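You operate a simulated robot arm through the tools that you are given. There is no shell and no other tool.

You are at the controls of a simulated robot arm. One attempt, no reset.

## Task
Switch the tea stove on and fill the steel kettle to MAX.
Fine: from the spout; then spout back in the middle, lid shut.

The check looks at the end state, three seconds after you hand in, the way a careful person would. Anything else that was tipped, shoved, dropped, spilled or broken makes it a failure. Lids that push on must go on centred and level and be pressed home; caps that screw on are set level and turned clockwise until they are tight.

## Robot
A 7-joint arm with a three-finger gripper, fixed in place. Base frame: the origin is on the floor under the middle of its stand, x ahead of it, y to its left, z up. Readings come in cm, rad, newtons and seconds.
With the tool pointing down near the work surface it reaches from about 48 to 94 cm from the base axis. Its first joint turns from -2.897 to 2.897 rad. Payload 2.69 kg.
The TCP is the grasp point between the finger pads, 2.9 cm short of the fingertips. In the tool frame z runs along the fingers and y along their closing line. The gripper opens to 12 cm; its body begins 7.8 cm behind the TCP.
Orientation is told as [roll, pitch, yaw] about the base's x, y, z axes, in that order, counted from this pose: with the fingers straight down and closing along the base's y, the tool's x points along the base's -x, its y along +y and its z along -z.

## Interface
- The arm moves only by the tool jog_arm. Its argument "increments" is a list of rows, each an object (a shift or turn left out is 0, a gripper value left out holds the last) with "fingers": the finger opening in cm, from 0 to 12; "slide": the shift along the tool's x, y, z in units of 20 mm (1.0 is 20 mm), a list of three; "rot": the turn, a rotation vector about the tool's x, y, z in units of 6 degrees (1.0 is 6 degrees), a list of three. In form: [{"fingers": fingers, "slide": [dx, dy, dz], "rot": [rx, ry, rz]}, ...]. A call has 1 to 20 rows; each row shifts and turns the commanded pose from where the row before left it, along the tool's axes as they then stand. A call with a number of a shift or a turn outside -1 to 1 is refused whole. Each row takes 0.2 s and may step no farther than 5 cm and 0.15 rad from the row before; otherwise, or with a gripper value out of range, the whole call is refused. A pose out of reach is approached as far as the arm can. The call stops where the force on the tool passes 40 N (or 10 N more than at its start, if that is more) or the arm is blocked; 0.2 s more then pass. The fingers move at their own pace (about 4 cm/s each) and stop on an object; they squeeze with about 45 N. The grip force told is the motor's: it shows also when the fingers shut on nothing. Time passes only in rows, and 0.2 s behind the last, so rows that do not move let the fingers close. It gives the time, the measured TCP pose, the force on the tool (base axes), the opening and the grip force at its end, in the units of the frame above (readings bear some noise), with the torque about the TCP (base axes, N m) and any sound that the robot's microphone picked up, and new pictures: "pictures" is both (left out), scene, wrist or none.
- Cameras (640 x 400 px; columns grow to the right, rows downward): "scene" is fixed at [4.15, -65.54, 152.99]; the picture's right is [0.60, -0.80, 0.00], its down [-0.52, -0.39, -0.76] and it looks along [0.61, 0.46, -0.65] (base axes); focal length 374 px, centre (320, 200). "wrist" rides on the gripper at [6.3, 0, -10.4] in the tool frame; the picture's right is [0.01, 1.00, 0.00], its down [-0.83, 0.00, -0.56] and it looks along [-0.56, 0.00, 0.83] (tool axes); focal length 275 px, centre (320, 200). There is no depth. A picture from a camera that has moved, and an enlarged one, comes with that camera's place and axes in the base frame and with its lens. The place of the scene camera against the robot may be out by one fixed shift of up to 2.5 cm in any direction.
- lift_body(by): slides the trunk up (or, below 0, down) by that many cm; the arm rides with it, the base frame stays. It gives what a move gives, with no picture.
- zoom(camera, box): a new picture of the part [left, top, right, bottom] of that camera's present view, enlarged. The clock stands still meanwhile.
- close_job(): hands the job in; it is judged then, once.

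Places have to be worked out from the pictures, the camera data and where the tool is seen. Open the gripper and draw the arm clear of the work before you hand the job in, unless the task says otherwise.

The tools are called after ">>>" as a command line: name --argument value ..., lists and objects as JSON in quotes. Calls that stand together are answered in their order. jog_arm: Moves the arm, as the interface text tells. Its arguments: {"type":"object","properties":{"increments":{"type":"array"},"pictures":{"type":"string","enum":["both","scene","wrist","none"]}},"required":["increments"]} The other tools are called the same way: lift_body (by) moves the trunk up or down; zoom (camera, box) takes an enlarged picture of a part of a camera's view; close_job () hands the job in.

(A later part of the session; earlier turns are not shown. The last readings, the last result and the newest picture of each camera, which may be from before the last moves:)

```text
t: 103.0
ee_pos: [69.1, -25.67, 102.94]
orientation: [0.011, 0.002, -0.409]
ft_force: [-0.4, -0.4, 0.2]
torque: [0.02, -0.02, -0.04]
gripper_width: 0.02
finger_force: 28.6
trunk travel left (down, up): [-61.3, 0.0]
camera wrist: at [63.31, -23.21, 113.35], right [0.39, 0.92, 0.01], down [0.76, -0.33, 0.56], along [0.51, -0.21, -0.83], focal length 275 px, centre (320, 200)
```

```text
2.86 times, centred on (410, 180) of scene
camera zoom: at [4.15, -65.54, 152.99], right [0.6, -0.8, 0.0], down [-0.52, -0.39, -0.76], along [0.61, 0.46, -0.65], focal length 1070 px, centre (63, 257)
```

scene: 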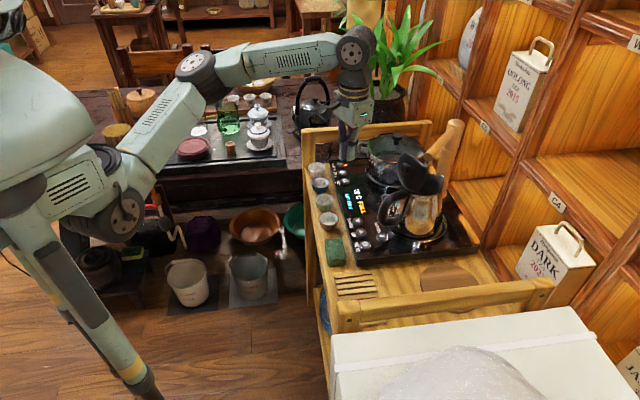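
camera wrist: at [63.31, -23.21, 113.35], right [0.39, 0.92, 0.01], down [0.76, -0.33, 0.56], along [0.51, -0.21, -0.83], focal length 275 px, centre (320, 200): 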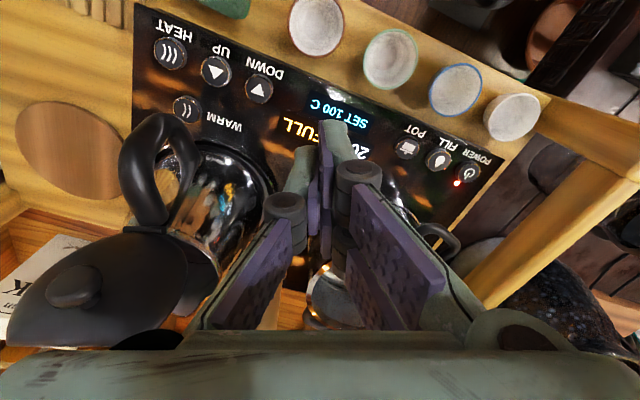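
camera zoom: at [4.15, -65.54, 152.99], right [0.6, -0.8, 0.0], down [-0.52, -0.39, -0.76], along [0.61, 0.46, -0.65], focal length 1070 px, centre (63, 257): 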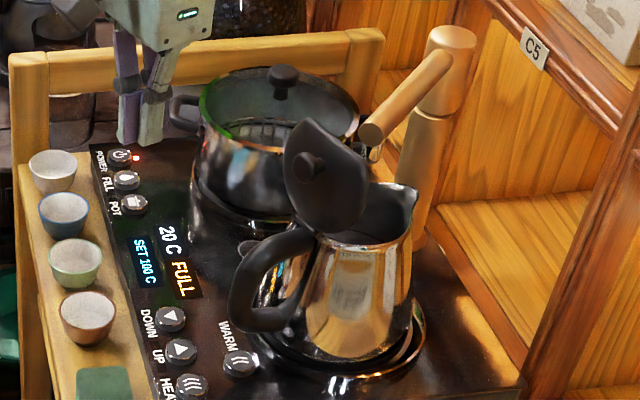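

All is well. I'll go back and up, tilt 24° outward, and cross to the right side of the open lid at a safe height.

>>> jog_arm --increments '[{"slide": [1, 0, -0.95]}, {"slide": [1, 0, -0.95]}, {"slide": [1, 0, -0.95]}, {"slide": [1, 0, -0.95]}, {"rot": [0, -1, 0]}, {"rot": [0, -1, 0]}, {"rot": [0, -1, 0]}, {"rot": [0, -1, 0]}, {"slide": [0, -0.911, 0]}, {"slide": [0, -0.911, 0]}, {"slide": [0, -0.911, 0]}, {"slide": [0, -0.911, 0]}, {"slide": [0, -0.911, 0]}, {"slide": [0, -0.911, 0]}, {"slide": [0, -0.911, 0]}, {"slide": [0, -0.911, 0]}, {"slide": [0, -0.911, 0]}, {}]'

>>> zoom --camera "wrist" --box '[180, 60, 460, 300]'

```text
t: 106.8
ee_pos: [55.23, -37.57, 110.47]
orientation: [0.012, -0.419, -0.414]
ft_force: [-0.7, -0.5, 0.3]
torque: [-0.02, -0.02, -0.02]
gripper_width: 0.0
finger_force: 28.6
trunk travel left (down, up): [-61.3, 0.0]
camera wrist: at [46.09, -33.75, 117.21], right [0.4, 0.92, 0.01], down [0.49, -0.22, 0.85], along [0.78, -0.33, -0.53], focal length 275 px, centre (320, 200)
```

scene: 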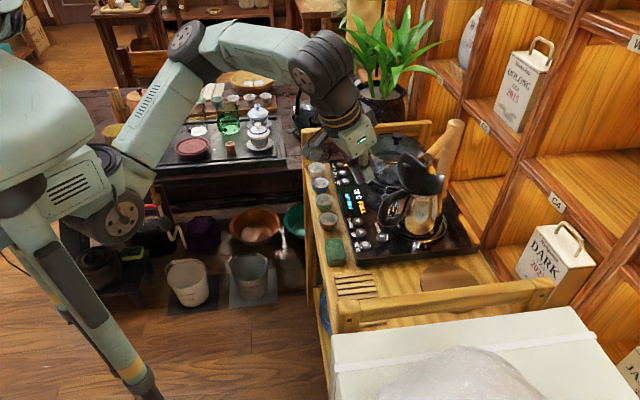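
wrist: 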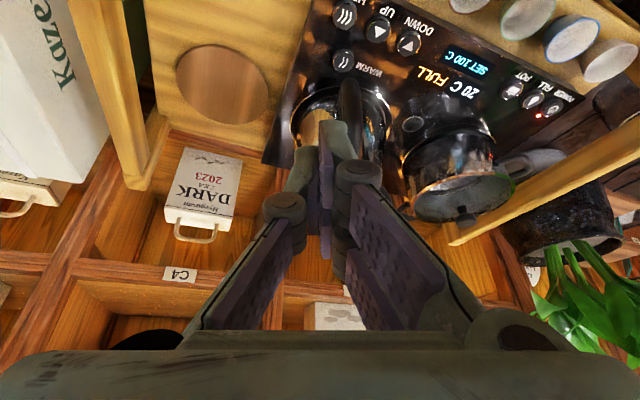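

```text
1.67 times, centred on (320, 180) of wrist
camera zoom: at [46.09, -33.75, 117.21], right [0.4, 0.92, 0.01], down [0.49, -0.22, 0.85], along [0.78, -0.33, -0.53], focal length 459 px, centre (320, 233)
```

zoom: 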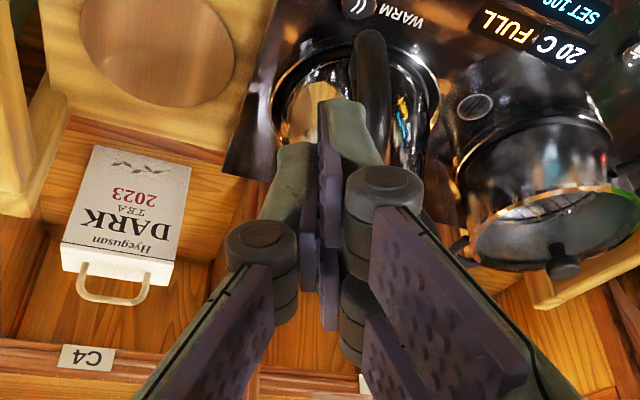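

Passing straight over the lid's right part would leave under 1 cm, so I'll shift 3 cm further right first, then go forward alongside the lid.

>>> jog_arm --increments '[{"slide": [0, -0.75, 0]}, {"slide": [0, -0.75, 0]}, {"slide": [-0.914, 0, 0.407]}, {"slide": [-0.914, 0, 0.407]}, {"slide": [-0.914, 0, 0.407]}, {"slide": [-0.914, 0, 0.407]}, {"slide": [-0.914, 0, 0.407]}, {}]'

>>> zoom --camera "scene" --box '[360, 90, 480, 210]'

>>> zoom --camera "wrist" --box '[180, 40, 520, 280]'

```text
t: 108.6
ee_pos: [63.4, -44.24, 110.34]
orientation: [0.011, -0.42, -0.418]
ft_force: [-0.8, 0.2, 0.6]
torque: [0.03, -0.01, 0.04]
gripper_width: 0.0
finger_force: 28.9
trunk travel left (down, up): [-61.3, 0.0]
camera wrist: at [54.17, -40.33, 117.22], right [0.4, 0.92, 0.01], down [0.49, -0.22, 0.85], along [0.78, -0.33, -0.53], focal length 275 px, centre (320, 200)
```

scene: 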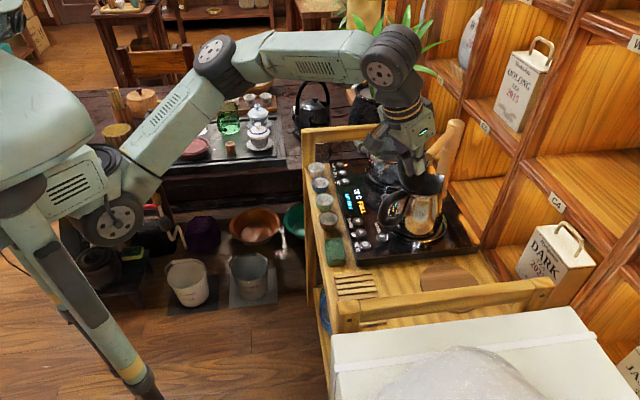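
wrist: 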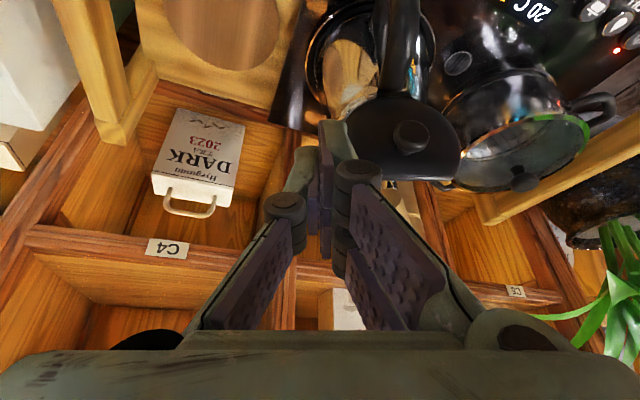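

```text
3.33 times, centred on (420, 150) of scene
camera zoom: at [4.15, -65.54, 152.99], right [0.6, -0.8, 0.0], down [-0.52, -0.39, -0.76], along [0.61, 0.46, -0.65], focal length 1248 px, centre (-13, 367)
```

zoom: 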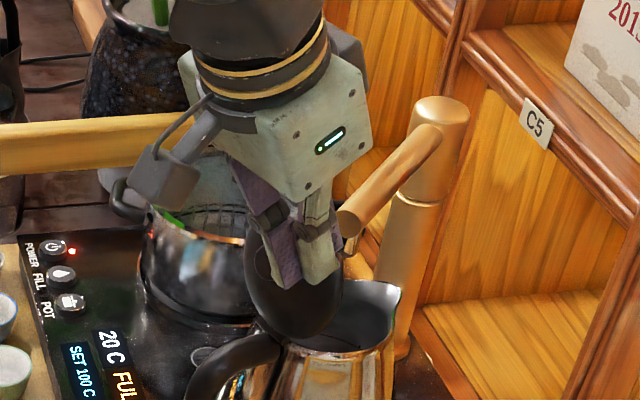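

```text
1.67 times, centred on (350, 160) of wrist
camera zoom: at [54.17, -40.33, 117.22], right [0.4, 0.92, 0.01], down [0.49, -0.22, 0.85], along [0.78, -0.33, -0.53], focal length 459 px, centre (270, 267)
```

zoom: 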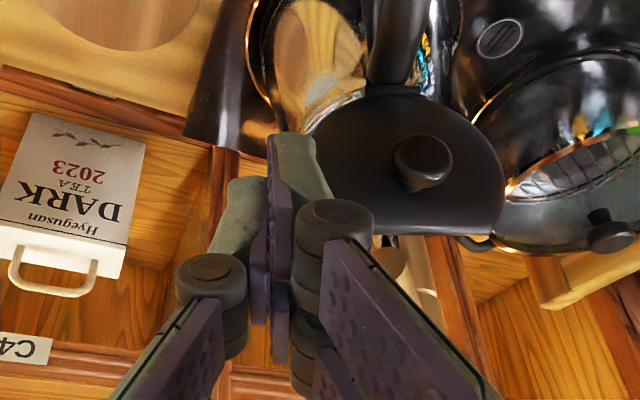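

The lid's edge is beside the fingers with lateral clearance, and the path ahead is free. I'll continue forward and then down to the right-hand side of the spout arm.

>>> jog_arm --increments '[{"slide": [-0.845, 0, 0.3765]}, {"slide": [-0.845, 0, 0.3765]}, {"slide": [-0.845, 0, 0.3765]}, {"slide": [-0.446, 0, 0.719]}, {"slide": [-0.446, 0, 0.719]}, {"slide": [-0.446, 0, 0.719]}, {"slide": [-0.446, 0, 0.719]}, {}]'

>>> zoom --camera "scene" --box '[370, 90, 490, 210]'

>>> zoom --camera "wrist" --box '[180, 0, 520, 240]'

```text
t: 110.4
ee_pos: [73.45, -48.56, 106.35]
orientation: [0.011, -0.417, -0.419]
ft_force: [-0.2, 0.4, 0.0]
torque: [0.0, 0.03, -0.04]
gripper_width: 0.0
finger_force: 28.9
trunk travel left (down, up): [-61.3, 0.0]
camera wrist: at [64.26, -44.67, 113.27], right [0.4, 0.92, 0.01], down [0.49, -0.22, 0.85], along [0.78, -0.33, -0.53], focal length 275 px, centre (320, 200)
```

scene: 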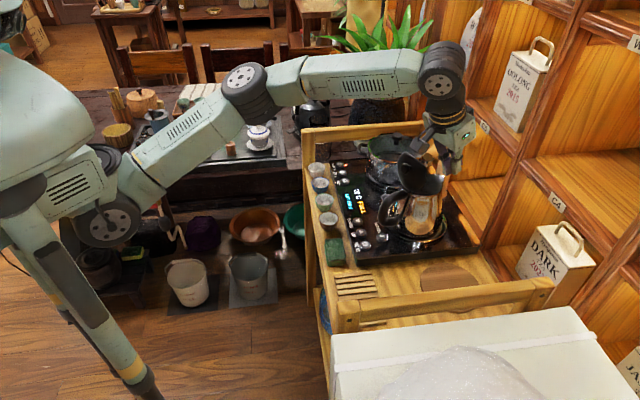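
wrist: 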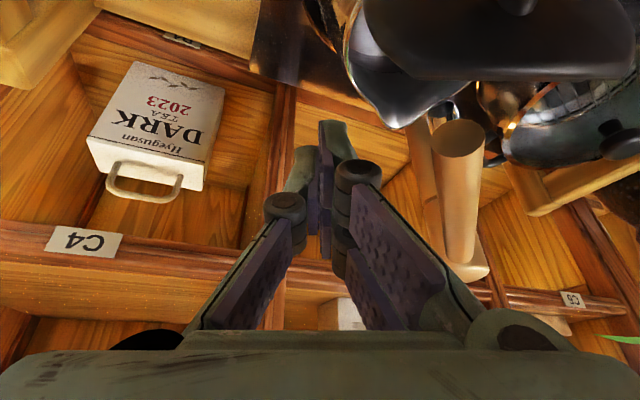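

```text
3.33 times, centred on (430, 150) of scene
camera zoom: at [4.15, -65.54, 152.99], right [0.6, -0.8, 0.0], down [-0.52, -0.39, -0.76], along [0.61, 0.46, -0.65], focal length 1248 px, centre (-47, 367)
```

zoom: 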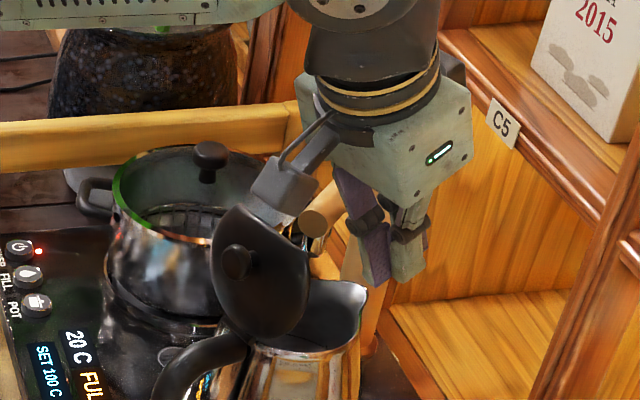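

```text
1.67 times, centred on (350, 120) of wrist
camera zoom: at [64.26, -44.67, 113.27], right [0.4, 0.92, 0.01], down [0.49, -0.22, 0.85], along [0.78, -0.33, -0.53], focal length 459 px, centre (270, 333)
```

zoom: 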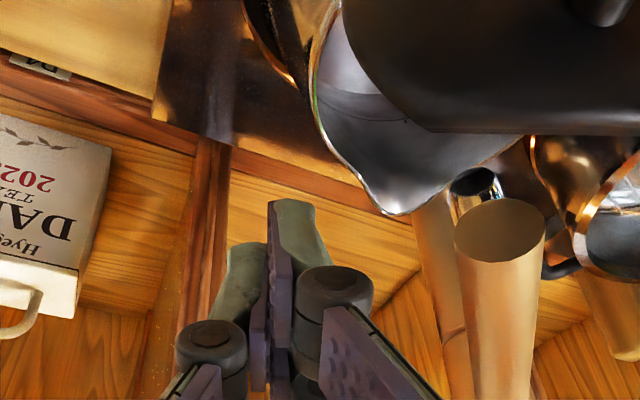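

I have a good view into the kettle here, so I'll zoom in to check the water level against the mark.

>>> zoom --camera "wrist" --box '[340, 0, 480, 140]'

>>> zoom --camera "wrist" --box '[345, 40, 435, 100]'

>>> zoom --camera "scene" --box '[408, 172, 443, 200]'

```text
2.86 times, centred on (410, 70) of wrist
camera zoom: at [64.26, -44.67, 113.27], right [0.4, 0.92, 0.01], down [0.49, -0.22, 0.85], along [0.78, -0.33, -0.53], focal length 786 px, centre (63, 571)
```

zoom: 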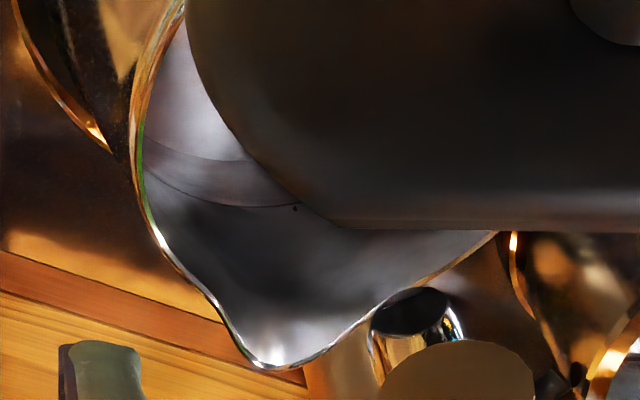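

```text
6.67 times, centred on (390, 70) of wrist
camera zoom: at [64.26, -44.67, 113.27], right [0.4, 0.92, 0.01], down [0.49, -0.22, 0.85], along [0.78, -0.33, -0.53], focal length 1835 px, centre (-147, 1067)
```

zoom: 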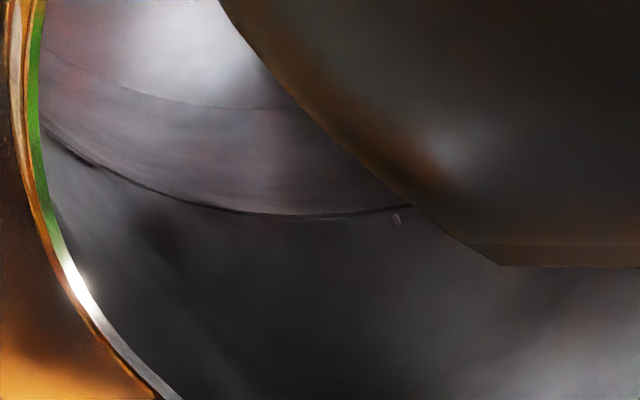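

```text
14.29 times, centred on (426, 186) of scene
camera zoom: at [4.15, -65.54, 152.99], right [0.6, -0.8, 0.0], down [-0.52, -0.39, -0.76], along [0.61, 0.46, -0.65], focal length 5349 px, centre (-1187, 400)
```

zoom: 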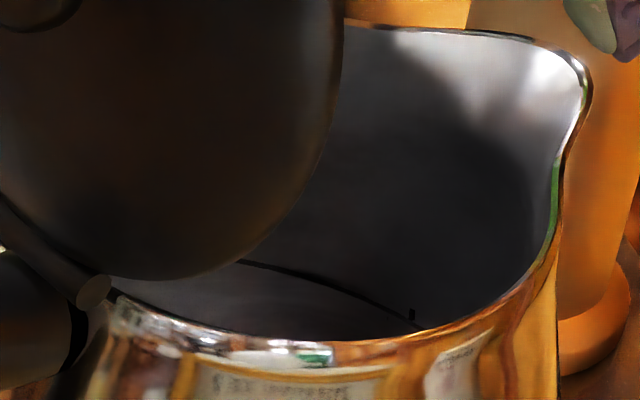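

The dark MAX ring on the far wall is exactly where the reflecting water surface begins, so the level is at MAX, which agrees with FULL. Now I'll push the spout arm back from its right side toward the middle, the first part of the swing.

>>> jog_arm --increments '[{"slide": [0, 0.54, 0]}, {"slide": [0, 0.54, 0]}, {"slide": [0, 0.54, 0]}, {"slide": [0, 0.54, 0]}, {"slide": [0.114, 0.46, -0.051]}, {"slide": [0.114, 0.46, -0.051]}, {"slide": [0.114, 0.46, -0.051]}]'

>>> zoom --camera "scene" --box '[360, 90, 480, 210]'

```text
t: 112.0
ee_pos: [75.5, -41.69, 106.6]
orientation: [0.009, -0.419, -0.417]
ft_force: [-0.3, -0.7, -0.2]
torque: [0.01, 0.01, 0.01]
gripper_width: 0.0
finger_force: 28.4
trunk travel left (down, up): [-61.3, 0.0]
camera wrist: at [66.35, -37.87, 113.45], right [0.4, 0.92, 0.01], down [0.49, -0.22, 0.85], along [0.78, -0.33, -0.53], focal length 275 px, centre (320, 200)
```

scene: 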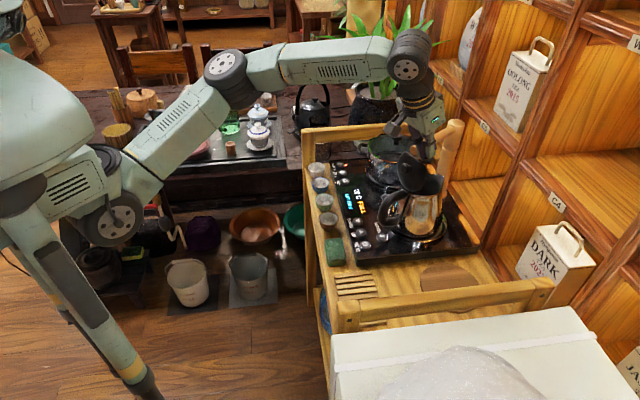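
wrist: 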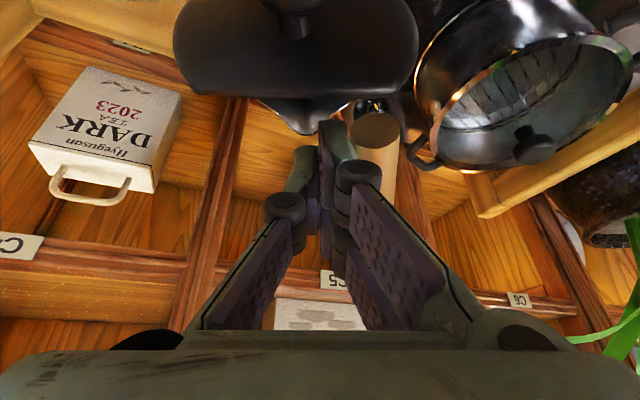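

```text
3.33 times, centred on (420, 150) of scene
camera zoom: at [4.15, -65.54, 152.99], right [0.6, -0.8, 0.0], down [-0.52, -0.39, -0.76], along [0.61, 0.46, -0.65], focal length 1248 px, centre (-13, 367)
```

zoom: 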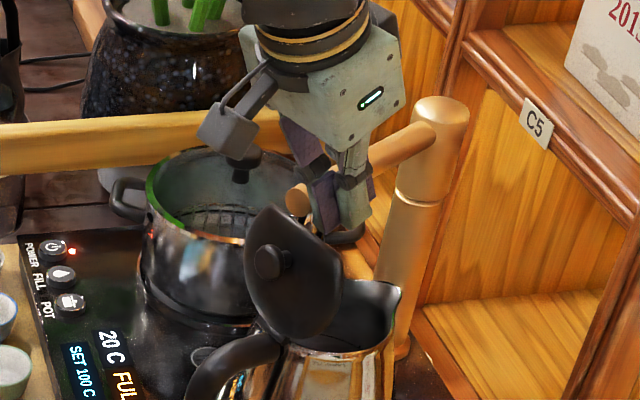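

The arm is at about 168° and following well. I'll continue the swing about 5.4 cm more, then fine-tune to the original middle position.

>>> jog_arm --increments '[{"slide": [0.046, 0.45, -0.02]}, {"slide": [0.046, 0.45, -0.02]}, {"slide": [0.046, 0.45, -0.02]}, {"slide": [0.046, 0.45, -0.02]}, {"slide": [0.046, 0.45, -0.02]}, {"slide": [0.046, 0.45, -0.02]}]'

>>> zoom --camera "scene" --box '[350, 110, 480, 190]'

```text
t: 113.4
ee_pos: [77.24, -36.71, 106.67]
orientation: [0.009, -0.419, -0.416]
ft_force: [0.6, -0.1, 0.0]
torque: [-0.01, 0.03, -0.02]
gripper_width: 0.0
finger_force: 28.4
trunk travel left (down, up): [-61.3, 0.0]
camera wrist: at [68.07, -32.72, 113.55], right [0.4, 0.92, 0.01], down [0.49, -0.22, 0.85], along [0.78, -0.33, -0.53], focal length 275 px, centre (320, 200)
```

scene: 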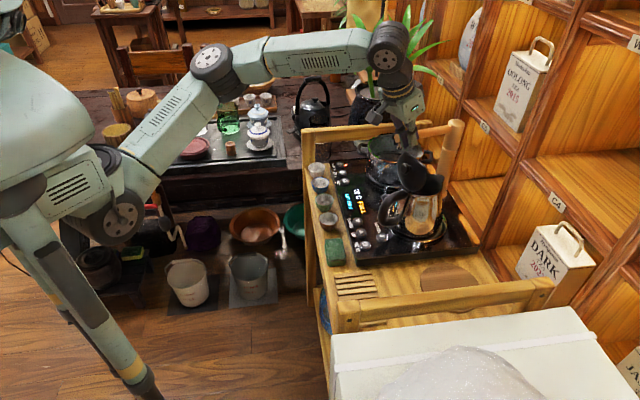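
wrist: 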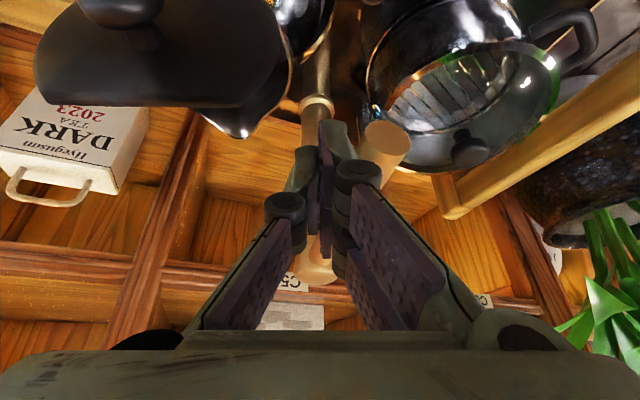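

```text
4.92 times, centred on (415, 150) of scene
camera zoom: at [4.15, -65.54, 152.99], right [0.6, -0.8, 0.0], down [-0.52, -0.39, -0.76], along [0.61, 0.46, -0.65], focal length 1843 px, centre (-148, 446)
```

zoom: 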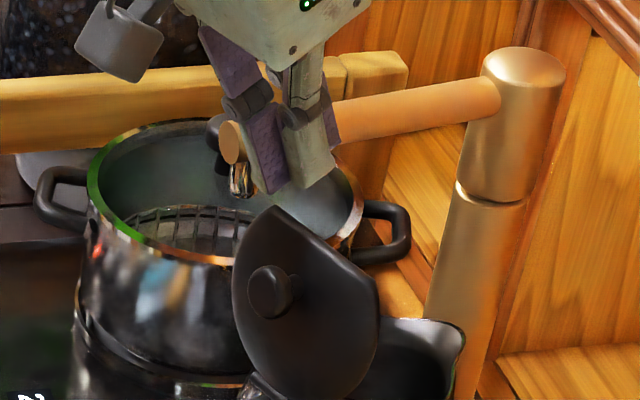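

Compared with the original picture, the arm end still needs about 2 cm (8°) to reach the middle. I'll push 1.3 cm and compare again.

>>> jog_arm --increments '[{"slide": [0, 0.33, 0]}, {"slide": [0, 0.33, 0]}]' --pictures "none"

>>> zoom --camera "scene" --box '[350, 110, 480, 190]'

```text
t: 114.0
ee_pos: [77.67, -35.45, 106.66]
orientation: [0.01, -0.418, -0.418]
ft_force: [0.0, -0.7, 0.2]
torque: [0.02, 0.0, 0.0]
gripper_width: 0.01
finger_force: 29.0
trunk travel left (down, up): [-61.3, 0.0]
```

```text
4.92 times, centred on (415, 150) of scene
camera zoom: at [4.15, -65.54, 152.99], right [0.6, -0.8, 0.0], down [-0.52, -0.39, -0.76], along [0.61, 0.46, -0.65], focal length 1843 px, centre (-148, 446)
```

zoom: 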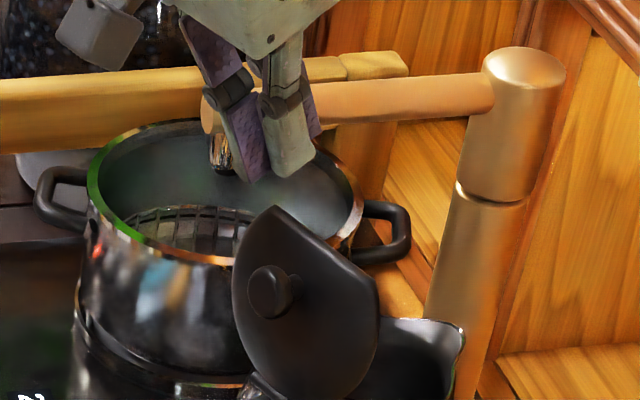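

The spout arm and nozzle now match the original picture within a couple of pixels, so it's back in the middle. I'll move away from it to the right, then up and back toward me, and tilt to 45° to get behind the open lid.

>>> jog_arm --increments '[{"slide": [0, -0.5, 0]}, {"slide": [-0.305, 0, -0.685]}, {"slide": [-0.305, 0, -0.685]}, {"slide": [0.914, 0, -0.407]}, {"slide": [0.914, 0, -0.407]}, {"slide": [0.914, 0, -0.407]}, {"slide": [0.914, 0, -0.407]}, {"slide": [0.914, 0, -0.407]}, {"slide": [0.914, 0, -0.407]}, {"slide": [0.914, 0, -0.407]}, {"slide": [0.914, 0, -0.407]}, {"rot": [0, -1, 0]}, {"rot": [0, -1, 0]}, {"rot": [0, -1, 0]}, {"rot": [0, -0.5, 0]}, {}]'

>>> zoom --camera "scene" --box '[350, 110, 480, 190]'

>>> zoom --camera "wrist" --box '[0, 0, 640, 400]'

```text
t: 117.4
ee_pos: [62.61, -30.04, 109.81]
orientation: [0.014, -0.785, -0.423]
ft_force: [-0.5, -0.5, 0.2]
torque: [0.0, -0.02, -0.03]
gripper_width: 0.01
finger_force: 28.5
trunk travel left (down, up): [-61.3, 0.0]
camera wrist: at [51.7, -25.31, 112.57], right [0.4, 0.92, 0.01], down [0.18, -0.08, 0.98], along [0.9, -0.39, -0.19], focal length 275 px, centre (320, 200)
```

scene: 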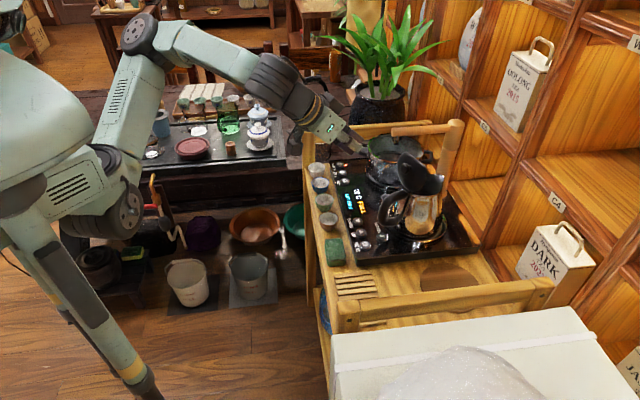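
wrist: 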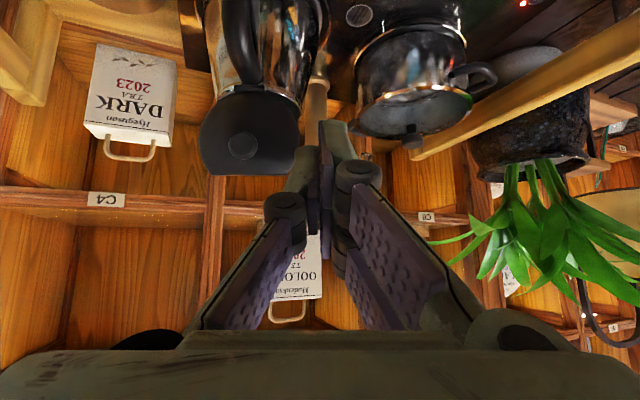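

```text
4.92 times, centred on (415, 150) of scene
camera zoom: at [4.15, -65.54, 152.99], right [0.6, -0.8, 0.0], down [-0.52, -0.39, -0.76], along [0.61, 0.46, -0.65], focal length 1843 px, centre (-148, 446)
```

zoom: 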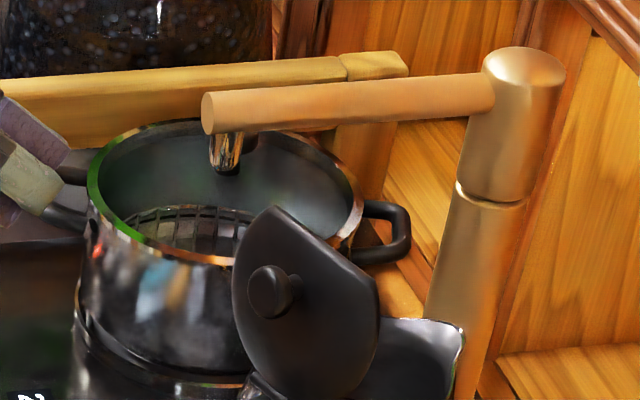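

```text
1.00 times, centred on (320, 200) of wrist (not enlarged: the box is as wide or as high as the picture)
camera zoom: at [51.7, -25.31, 112.57], right [0.4, 0.92, 0.01], down [0.18, -0.08, 0.98], along [0.9, -0.39, -0.19], focal length 275 px, centre (320, 200)
```

zoom: 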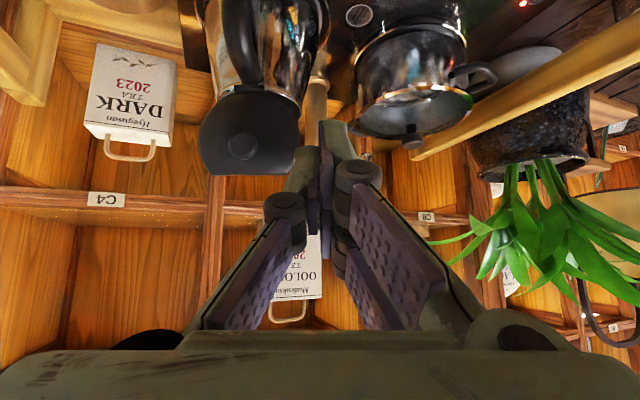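

The spout is confirmed in its original middle position. Next I'll slide sideways to line up behind the lid knob.

>>> jog_arm --increments '[{"slide": [0, -0.794, 0]}, {"slide": [0, -0.794, 0]}, {"slide": [0, -0.794, 0]}, {"slide": [0, -0.794, 0]}, {}]'

>>> zoom --camera "scene" --box '[350, 110, 470, 230]'

```text
t: 118.6
ee_pos: [60.1, -35.77, 109.68]
orientation: [0.014, -0.785, -0.422]
ft_force: [0.7, -0.1, -0.7]
torque: [-0.03, -0.02, -0.02]
gripper_width: 0.02
finger_force: 28.3
trunk travel left (down, up): [-61.3, 0.0]
camera wrist: at [49.19, -31.06, 112.52], right [0.4, 0.92, 0.01], down [0.18, -0.08, 0.98], along [0.9, -0.39, -0.19], focal length 275 px, centre (320, 200)
```

scene: 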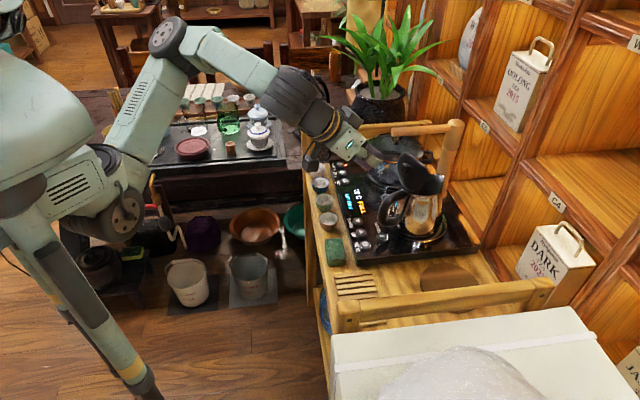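
wrist: 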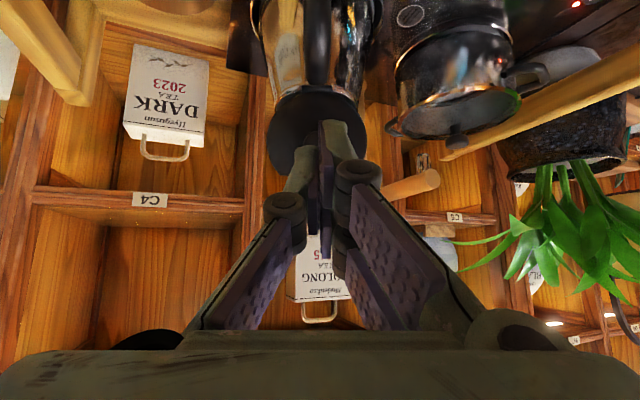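

```text
3.33 times, centred on (410, 170) of scene
camera zoom: at [4.15, -65.54, 152.99], right [0.6, -0.8, 0.0], down [-0.52, -0.39, -0.76], along [0.61, 0.46, -0.65], focal length 1248 px, centre (20, 300)
```

zoom: 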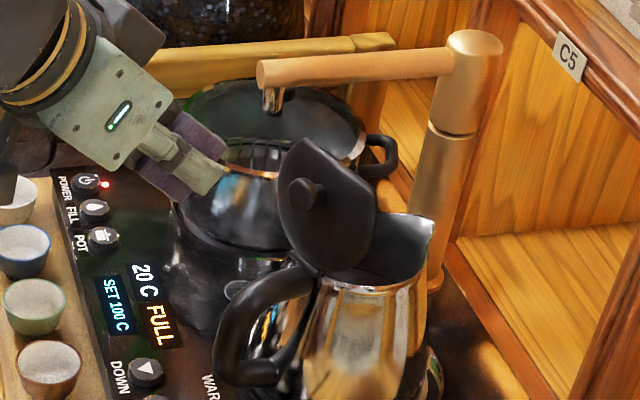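

The lid is centred ahead of the fingertips. I'll come down to knob height, about 3 cm behind the knob.

>>> jog_arm --increments '[{"slide": [0.118, 0, 0.825]}, {"slide": [0.118, 0, 0.825]}, {"slide": [0.118, 0, 0.825]}, {}]'

>>> zoom --camera "scene" --box '[370, 130, 460, 230]'

```text
t: 119.6
ee_pos: [62.91, -36.92, 105.69]
orientation: [0.014, -0.786, -0.421]
ft_force: [-0.3, -0.6, -0.3]
torque: [0.01, 0.0, 0.05]
gripper_width: 0.01
finger_force: 28.9
trunk travel left (down, up): [-61.3, 0.0]
camera wrist: at [52.06, -32.2, 108.48], right [0.4, 0.92, 0.01], down [0.18, -0.08, 0.98], along [0.9, -0.39, -0.19], focal length 275 px, centre (320, 200)
```

scene: 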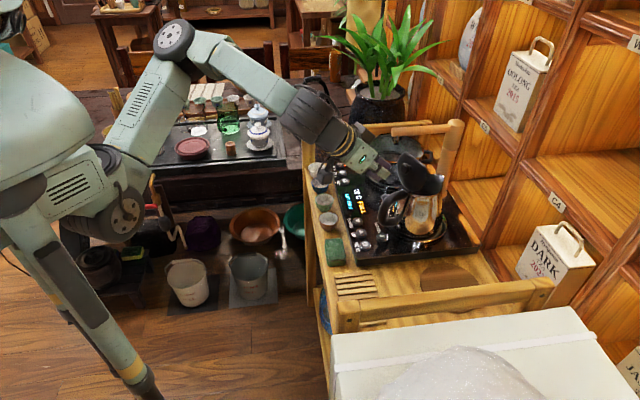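
wrist: 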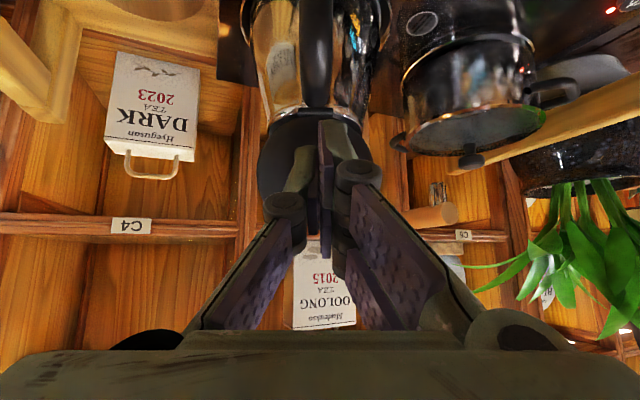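

```text
4.00 times, centred on (415, 180) of scene
camera zoom: at [4.15, -65.54, 152.99], right [0.6, -0.8, 0.0], down [-0.52, -0.39, -0.76], along [0.61, 0.46, -0.65], focal length 1498 px, centre (-60, 280)
```

zoom: 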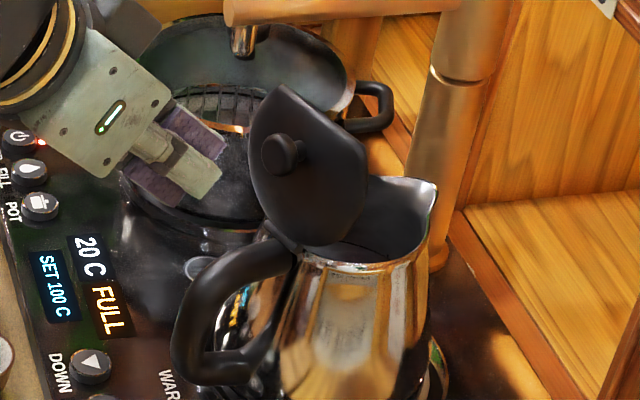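

The fingertips are level with the knob, about 5 cm behind it in this view. I'll go forward 4 cm, then push gently.

>>> jog_arm --increments '[{"slide": [-0.354, 0, 0.354]}, {"slide": [-0.354, 0, 0.354]}, {"slide": [-0.354, 0, 0.354]}, {"slide": [-0.354, 0, 0.354]}, {"slide": [-0.177, 0, 0.177]}]' --pictures "wrist"

>>> zoom --camera "scene" --box '[370, 130, 460, 230]'

```text
t: 120.8
ee_pos: [67.03, -38.87, 105.55]
orientation: [0.014, -0.786, -0.422]
ft_force: [-1.0, 0.6, -0.8]
torque: [0.01, 0.03, 0.0]
gripper_width: 0.0
finger_force: 28.6
trunk travel left (down, up): [-61.3, 0.0]
camera wrist: at [56.2, -34.19, 108.33], right [0.4, 0.92, 0.01], down [0.18, -0.08, 0.98], along [0.9, -0.39, -0.2], focal length 275 px, centre (320, 200)
```

wrist: 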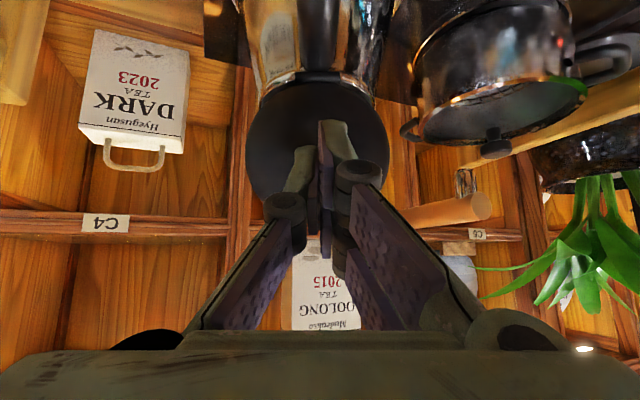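

```text
4.00 times, centred on (415, 180) of scene
camera zoom: at [4.15, -65.54, 152.99], right [0.6, -0.8, 0.0], down [-0.52, -0.39, -0.76], along [0.61, 0.46, -0.65], focal length 1498 px, centre (-60, 280)
```

zoom: 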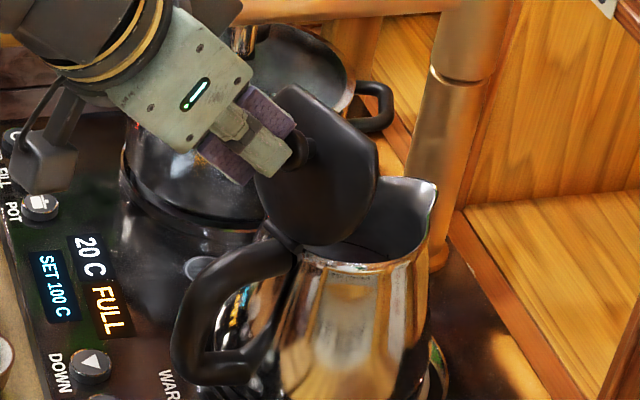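

The lid has started to tip forward with only about 1 N. I'll push on in 1 cm steps until it goes past balance and drops shut.

>>> jog_arm --increments '[{"slide": [-0.25, 0, 0.25]}, {"slide": [-0.25, 0, 0.25]}, {"slide": [-0.25, 0, 0.25]}, {"slide": [-0.25, 0, 0.25]}, {}, {}]' --pictures "wrist"

>>> zoom --camera "scene" --box '[370, 130, 460, 230]'

```text
t: 122.2
ee_pos: [69.43, -39.84, 105.64]
orientation: [0.013, -0.787, -0.422]
ft_force: [0.6, -0.6, -0.5]
torque: [-0.05, 0.0, 0.0]
gripper_width: 0.0
finger_force: 28.3
trunk travel left (down, up): [-61.3, 0.0]
camera wrist: at [58.7, -35.21, 108.47], right [0.4, 0.92, 0.01], down [0.18, -0.08, 0.98], along [0.9, -0.39, -0.19], focal length 275 px, centre (320, 200)
```

wrist: 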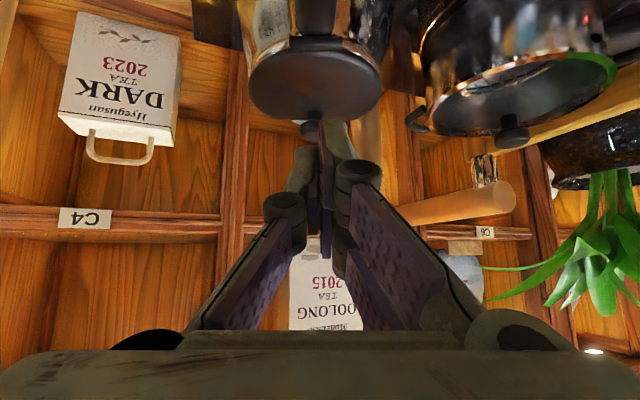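

```text
4.00 times, centred on (415, 180) of scene
camera zoom: at [4.15, -65.54, 152.99], right [0.6, -0.8, 0.0], down [-0.52, -0.39, -0.76], along [0.61, 0.46, -0.65], focal length 1498 px, centre (-60, 280)
```

zoom: 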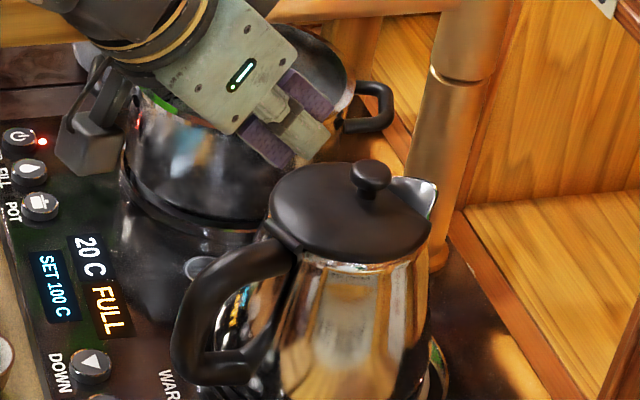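

The lid has dropped shut and the kettle hasn't moved. I'll check that the lid is flush before giving it a gentle press.

>>> zoom --camera "scene" --box '[395, 165, 450, 205]'

>>> zoom --camera "wrist" --box '[220, 0, 420, 150]'

```text
10.00 times, centred on (422, 185) of scene
camera zoom: at [4.15, -65.54, 152.99], right [0.6, -0.8, 0.0], down [-0.52, -0.39, -0.76], along [0.61, 0.46, -0.65], focal length 3744 px, centre (-705, 350)
```

zoom: 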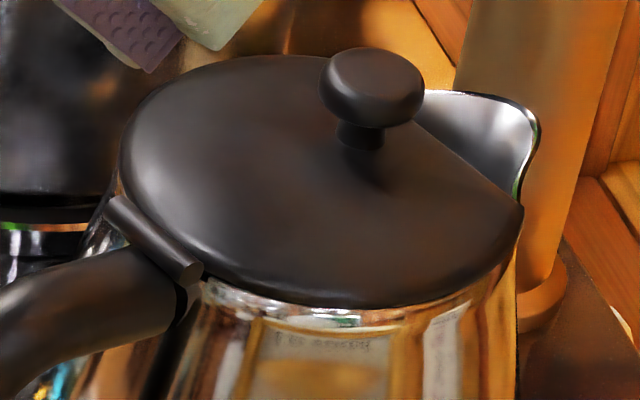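

```text
2.67 times, centred on (320, 75) of wrist
camera zoom: at [58.7, -35.21, 108.47], right [0.4, 0.92, 0.01], down [0.18, -0.08, 0.98], along [0.9, -0.39, -0.19], focal length 734 px, centre (320, 533)
```

zoom: 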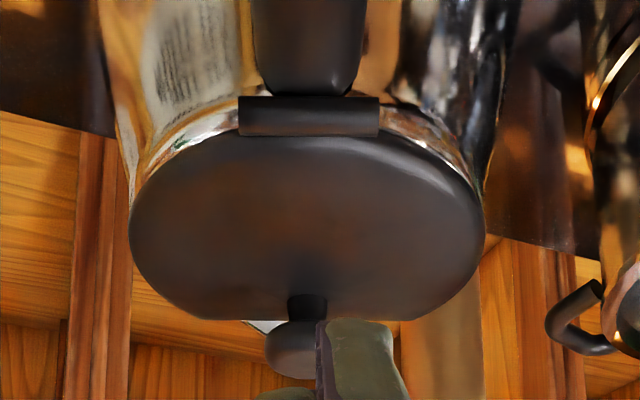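

The lid is flush. To be sure it's home, I'll bring the closed fingers over the knob at a 24° tilt and press lightly.

>>> jog_arm --increments '[{"slide": [0, 0, -0.4]}, {"rot": [0, 1, 0]}, {"rot": [0, 1, 0]}, {"rot": [0, 1, 0]}, {"rot": [0, 0.5, 0]}, {"slide": [-0.85, -0.037, 0.45]}, {"slide": [-0.85, -0.037, 0.45]}, {"slide": [-0.85, -0.037, 0.45]}, {}]'

>>> zoom --camera "scene" --box '[380, 130, 460, 220]'

>>> zoom --camera "wrist" --box '[200, 40, 440, 220]'

```text
t: 124.2
ee_pos: [74.34, -42.31, 105.53]
orientation: [0.01, -0.42, -0.417]
ft_force: [-1.0, 0.6, -0.5]
torque: [0.0, -0.01, 0.01]
gripper_width: 0.0
finger_force: 28.9
trunk travel left (down, up): [-61.3, 0.0]
camera wrist: at [65.13, -38.35, 112.47], right [0.4, 0.92, 0.01], down [0.49, -0.22, 0.85], along [0.78, -0.33, -0.53], focal length 275 px, centre (320, 200)
```

scene: 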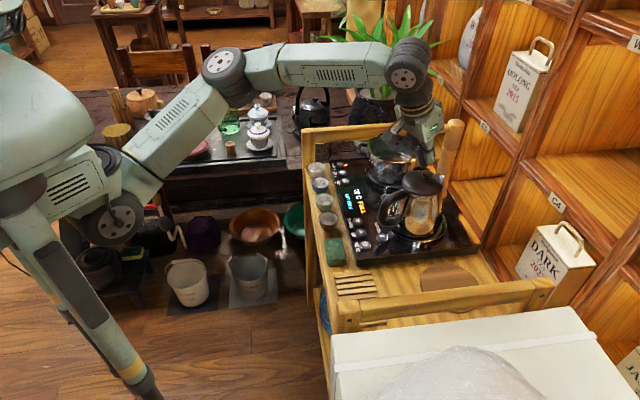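
wrist: 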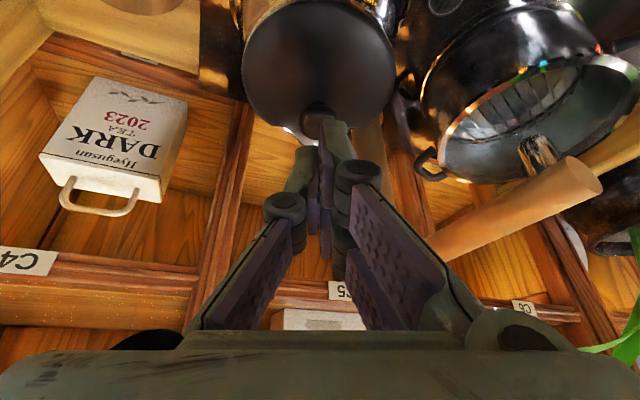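

```text
4.44 times, centred on (420, 175) of scene
camera zoom: at [4.15, -65.54, 152.99], right [0.6, -0.8, 0.0], down [-0.52, -0.39, -0.76], along [0.61, 0.46, -0.65], focal length 1664 px, centre (-124, 311)
```

zoom: 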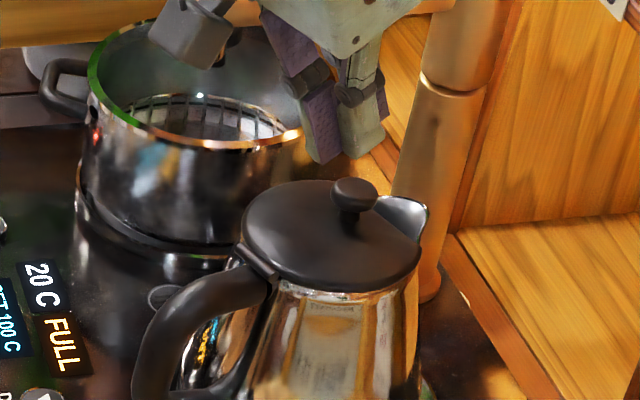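

```text
2.22 times, centred on (320, 130) of wrist
camera zoom: at [65.13, -38.35, 112.47], right [0.4, 0.92, 0.01], down [0.49, -0.22, 0.85], along [0.78, -0.33, -0.53], focal length 612 px, centre (320, 356)
```

zoom: 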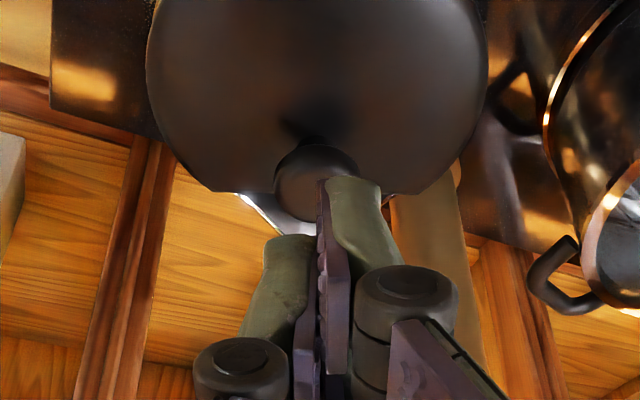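

The fingertips are just above the knob (75.9, -43.0). I'll come down, shifting 4 mm forward, and then press in small steps.

>>> jog_arm --increments '[{"slide": [0.115, 0, 0.423]}, {"slide": [0.115, 0, 0.423]}, {"slide": [0.115, 0, 0.423]}, {"slide": [0.04, 0, 0.09]}, {"slide": [0.04, 0, 0.09]}]' --pictures "none"

```text
t: 125.4
ee_pos: [74.57, -42.38, 102.61]
orientation: [0.01, -0.419, -0.417]
ft_force: [-0.3, -0.3, -0.5]
torque: [0.0, -0.02, -0.01]
gripper_width: 0.0
finger_force: 28.6
trunk travel left (down, up): [-61.3, 0.0]
```

No contact yet, so I'll press down in 1.5 mm steps.

>>> jog_arm --increments '[{"slide": [0.0305, 0, 0.0685]}, {"slide": [0.0305, 0, 0.0685]}, {"slide": [0.0305, 0, 0.0685]}]' --pictures "none"

```text
t: 126.2
ee_pos: [74.54, -42.29, 102.68]
orientation: [0.009, -0.423, -0.417]
ft_force: [-0.8, -1.1, 16.2]
torque: [-0.08, -0.09, 0.0]
gripper_width: 0.56
finger_force: 28.5
trunk travel left (down, up): [-61.3, 0.0]
```

A 16 N press on the knob has the lid home. I'll lift straight up gently and check that nothing is caught.

>>> jog_arm --increments '[{"slide": [-0.061, 0, -0.137]}, {"slide": [-0.102, 0, -0.228]}, {"slide": [-0.204, 0, -0.457]}]' --pictures "wrist"

>>> zoom --camera "scene" --box '[370, 140, 460, 250]'

```text
t: 127.0
ee_pos: [74.52, -42.29, 103.98]
orientation: [0.011, -0.417, -0.417]
ft_force: [0.9, 0.2, -0.3]
torque: [0.01, 0.01, -0.01]
gripper_width: 0.01
finger_force: 28.7
trunk travel left (down, up): [-61.3, 0.0]
camera wrist: at [65.32, -38.41, 110.98], right [0.4, 0.92, 0.01], down [0.49, -0.22, 0.85], along [0.78, -0.33, -0.53], focal length 275 px, centre (320, 200)
```

wrist: 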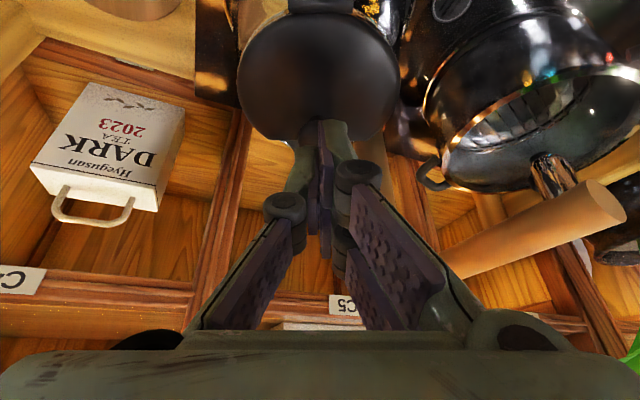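

```text
3.64 times, centred on (415, 195) of scene
camera zoom: at [4.15, -65.54, 152.99], right [0.6, -0.8, 0.0], down [-0.52, -0.39, -0.76], along [0.61, 0.46, -0.65], focal length 1362 px, centre (-26, 218)
```

zoom: 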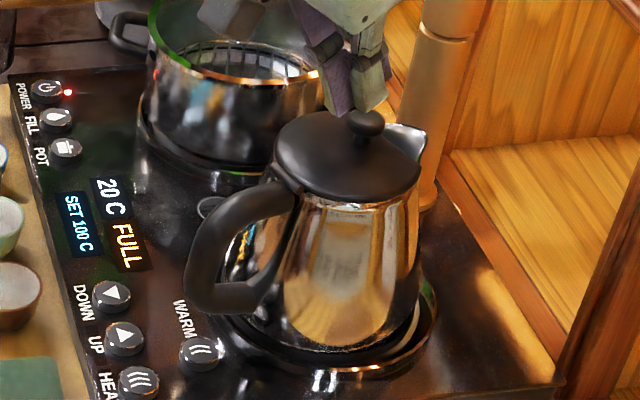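

Everything is clean and the kettle is flat in its ring with the lid shut. I'll raise the hand, draw back well clear of the work, and open the gripper.

>>> jog_arm --increments '[{"slide": [-0.407, 0, -0.913]}, {"slide": [-0.407, 0, -0.913]}, {"slide": [0.914, 0, -0.407]}, {"slide": [0.914, 0, -0.407]}, {"slide": [0.914, 0, -0.407]}, {"slide": [0.914, 0, -0.407]}, {"slide": [0.914, 0, -0.407]}, {"slide": [0.914, 0, -0.407]}, {"slide": [0.914, 0, -0.407]}, {"slide": [0.914, 0, -0.407]}, {"slide": [0.914, 0, -0.407]}, {"slide": [0.914, 0, -0.407]}, {"slide": [0.914, 0, -0.407]}, {"slide": [0.914, 0, -0.407]}, {"rot": [0, 1, 0]}, {"rot": [0, 1, 0]}, {"rot": [0, 1, 0]}, {"rot": [0, 1, 0], "fingers": 12}, {}, {}]'

>>> zoom --camera "scene" --box '[300, 110, 500, 270]'

>>> zoom --camera "scene" --box '[375, 155, 455, 250]'

>>> zoom --camera "scene" --box '[350, 110, 480, 190]'

```text
t: 131.2
ee_pos: [52.67, -32.82, 108.13]
orientation: [0.011, 0.002, -0.413]
ft_force: [-0.2, -0.1, 0.1]
torque: [0.0, 0.01, 0.0]
gripper_width: 5.85
finger_force: 0.1
trunk travel left (down, up): [-61.3, 0.0]
camera wrist: at [46.82, -30.36, 118.46], right [0.4, 0.92, 0.01], down [0.76, -0.33, 0.56], along [0.51, -0.21, -0.83], focal length 275 px, centre (320, 200)
```

scene: 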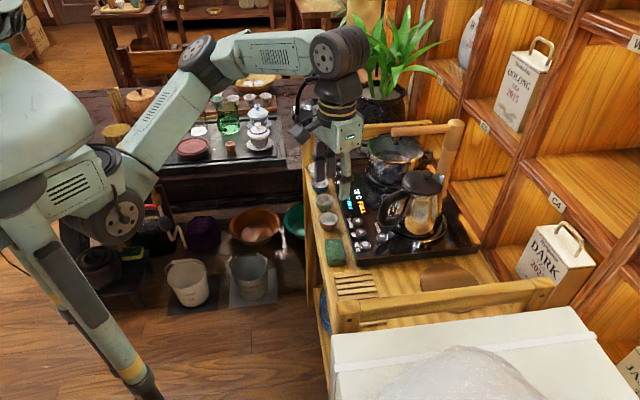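
wrist: 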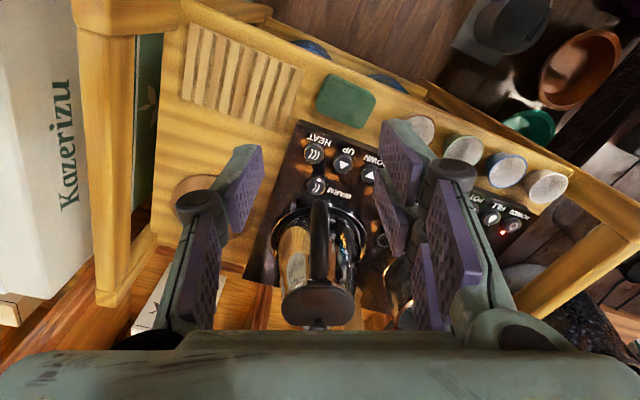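

```text
2.50 times, centred on (400, 190) of scene
camera zoom: at [4.15, -65.54, 152.99], right [0.6, -0.8, 0.0], down [-0.52, -0.39, -0.76], along [0.61, 0.46, -0.65], focal length 936 px, centre (120, 225)
```

zoom: 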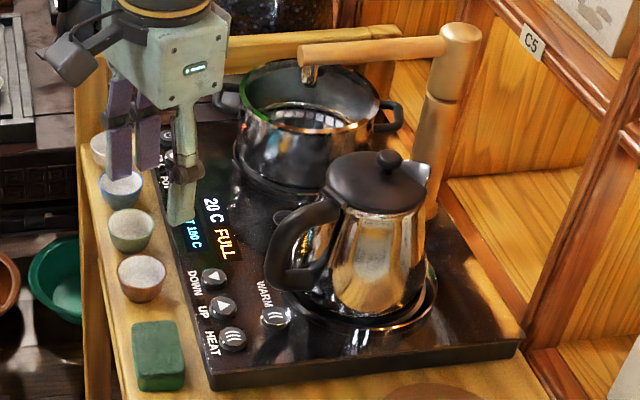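

```text
4.21 times, centred on (415, 202) of scene
camera zoom: at [4.15, -65.54, 152.99], right [0.6, -0.8, 0.0], down [-0.52, -0.39, -0.76], along [0.61, 0.46, -0.65], focal length 1577 px, centre (-80, 190)
```

zoom: 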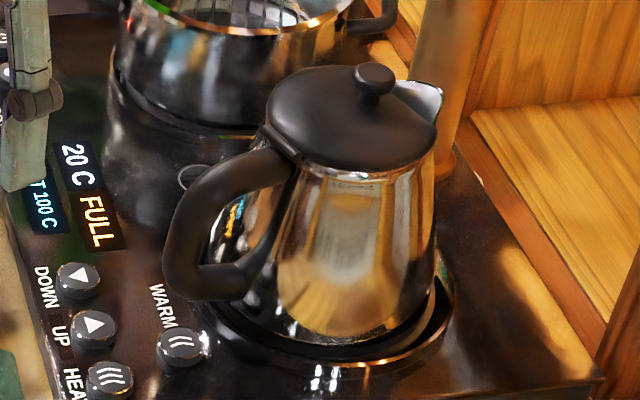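

```text
4.92 times, centred on (415, 150) of scene
camera zoom: at [4.15, -65.54, 152.99], right [0.6, -0.8, 0.0], down [-0.52, -0.39, -0.76], along [0.61, 0.46, -0.65], focal length 1843 px, centre (-148, 446)
```

zoom: 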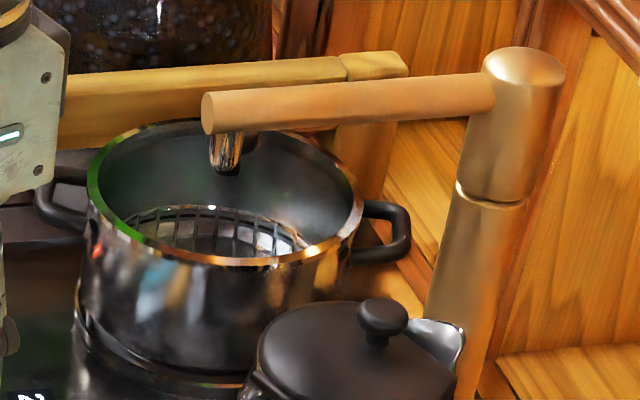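

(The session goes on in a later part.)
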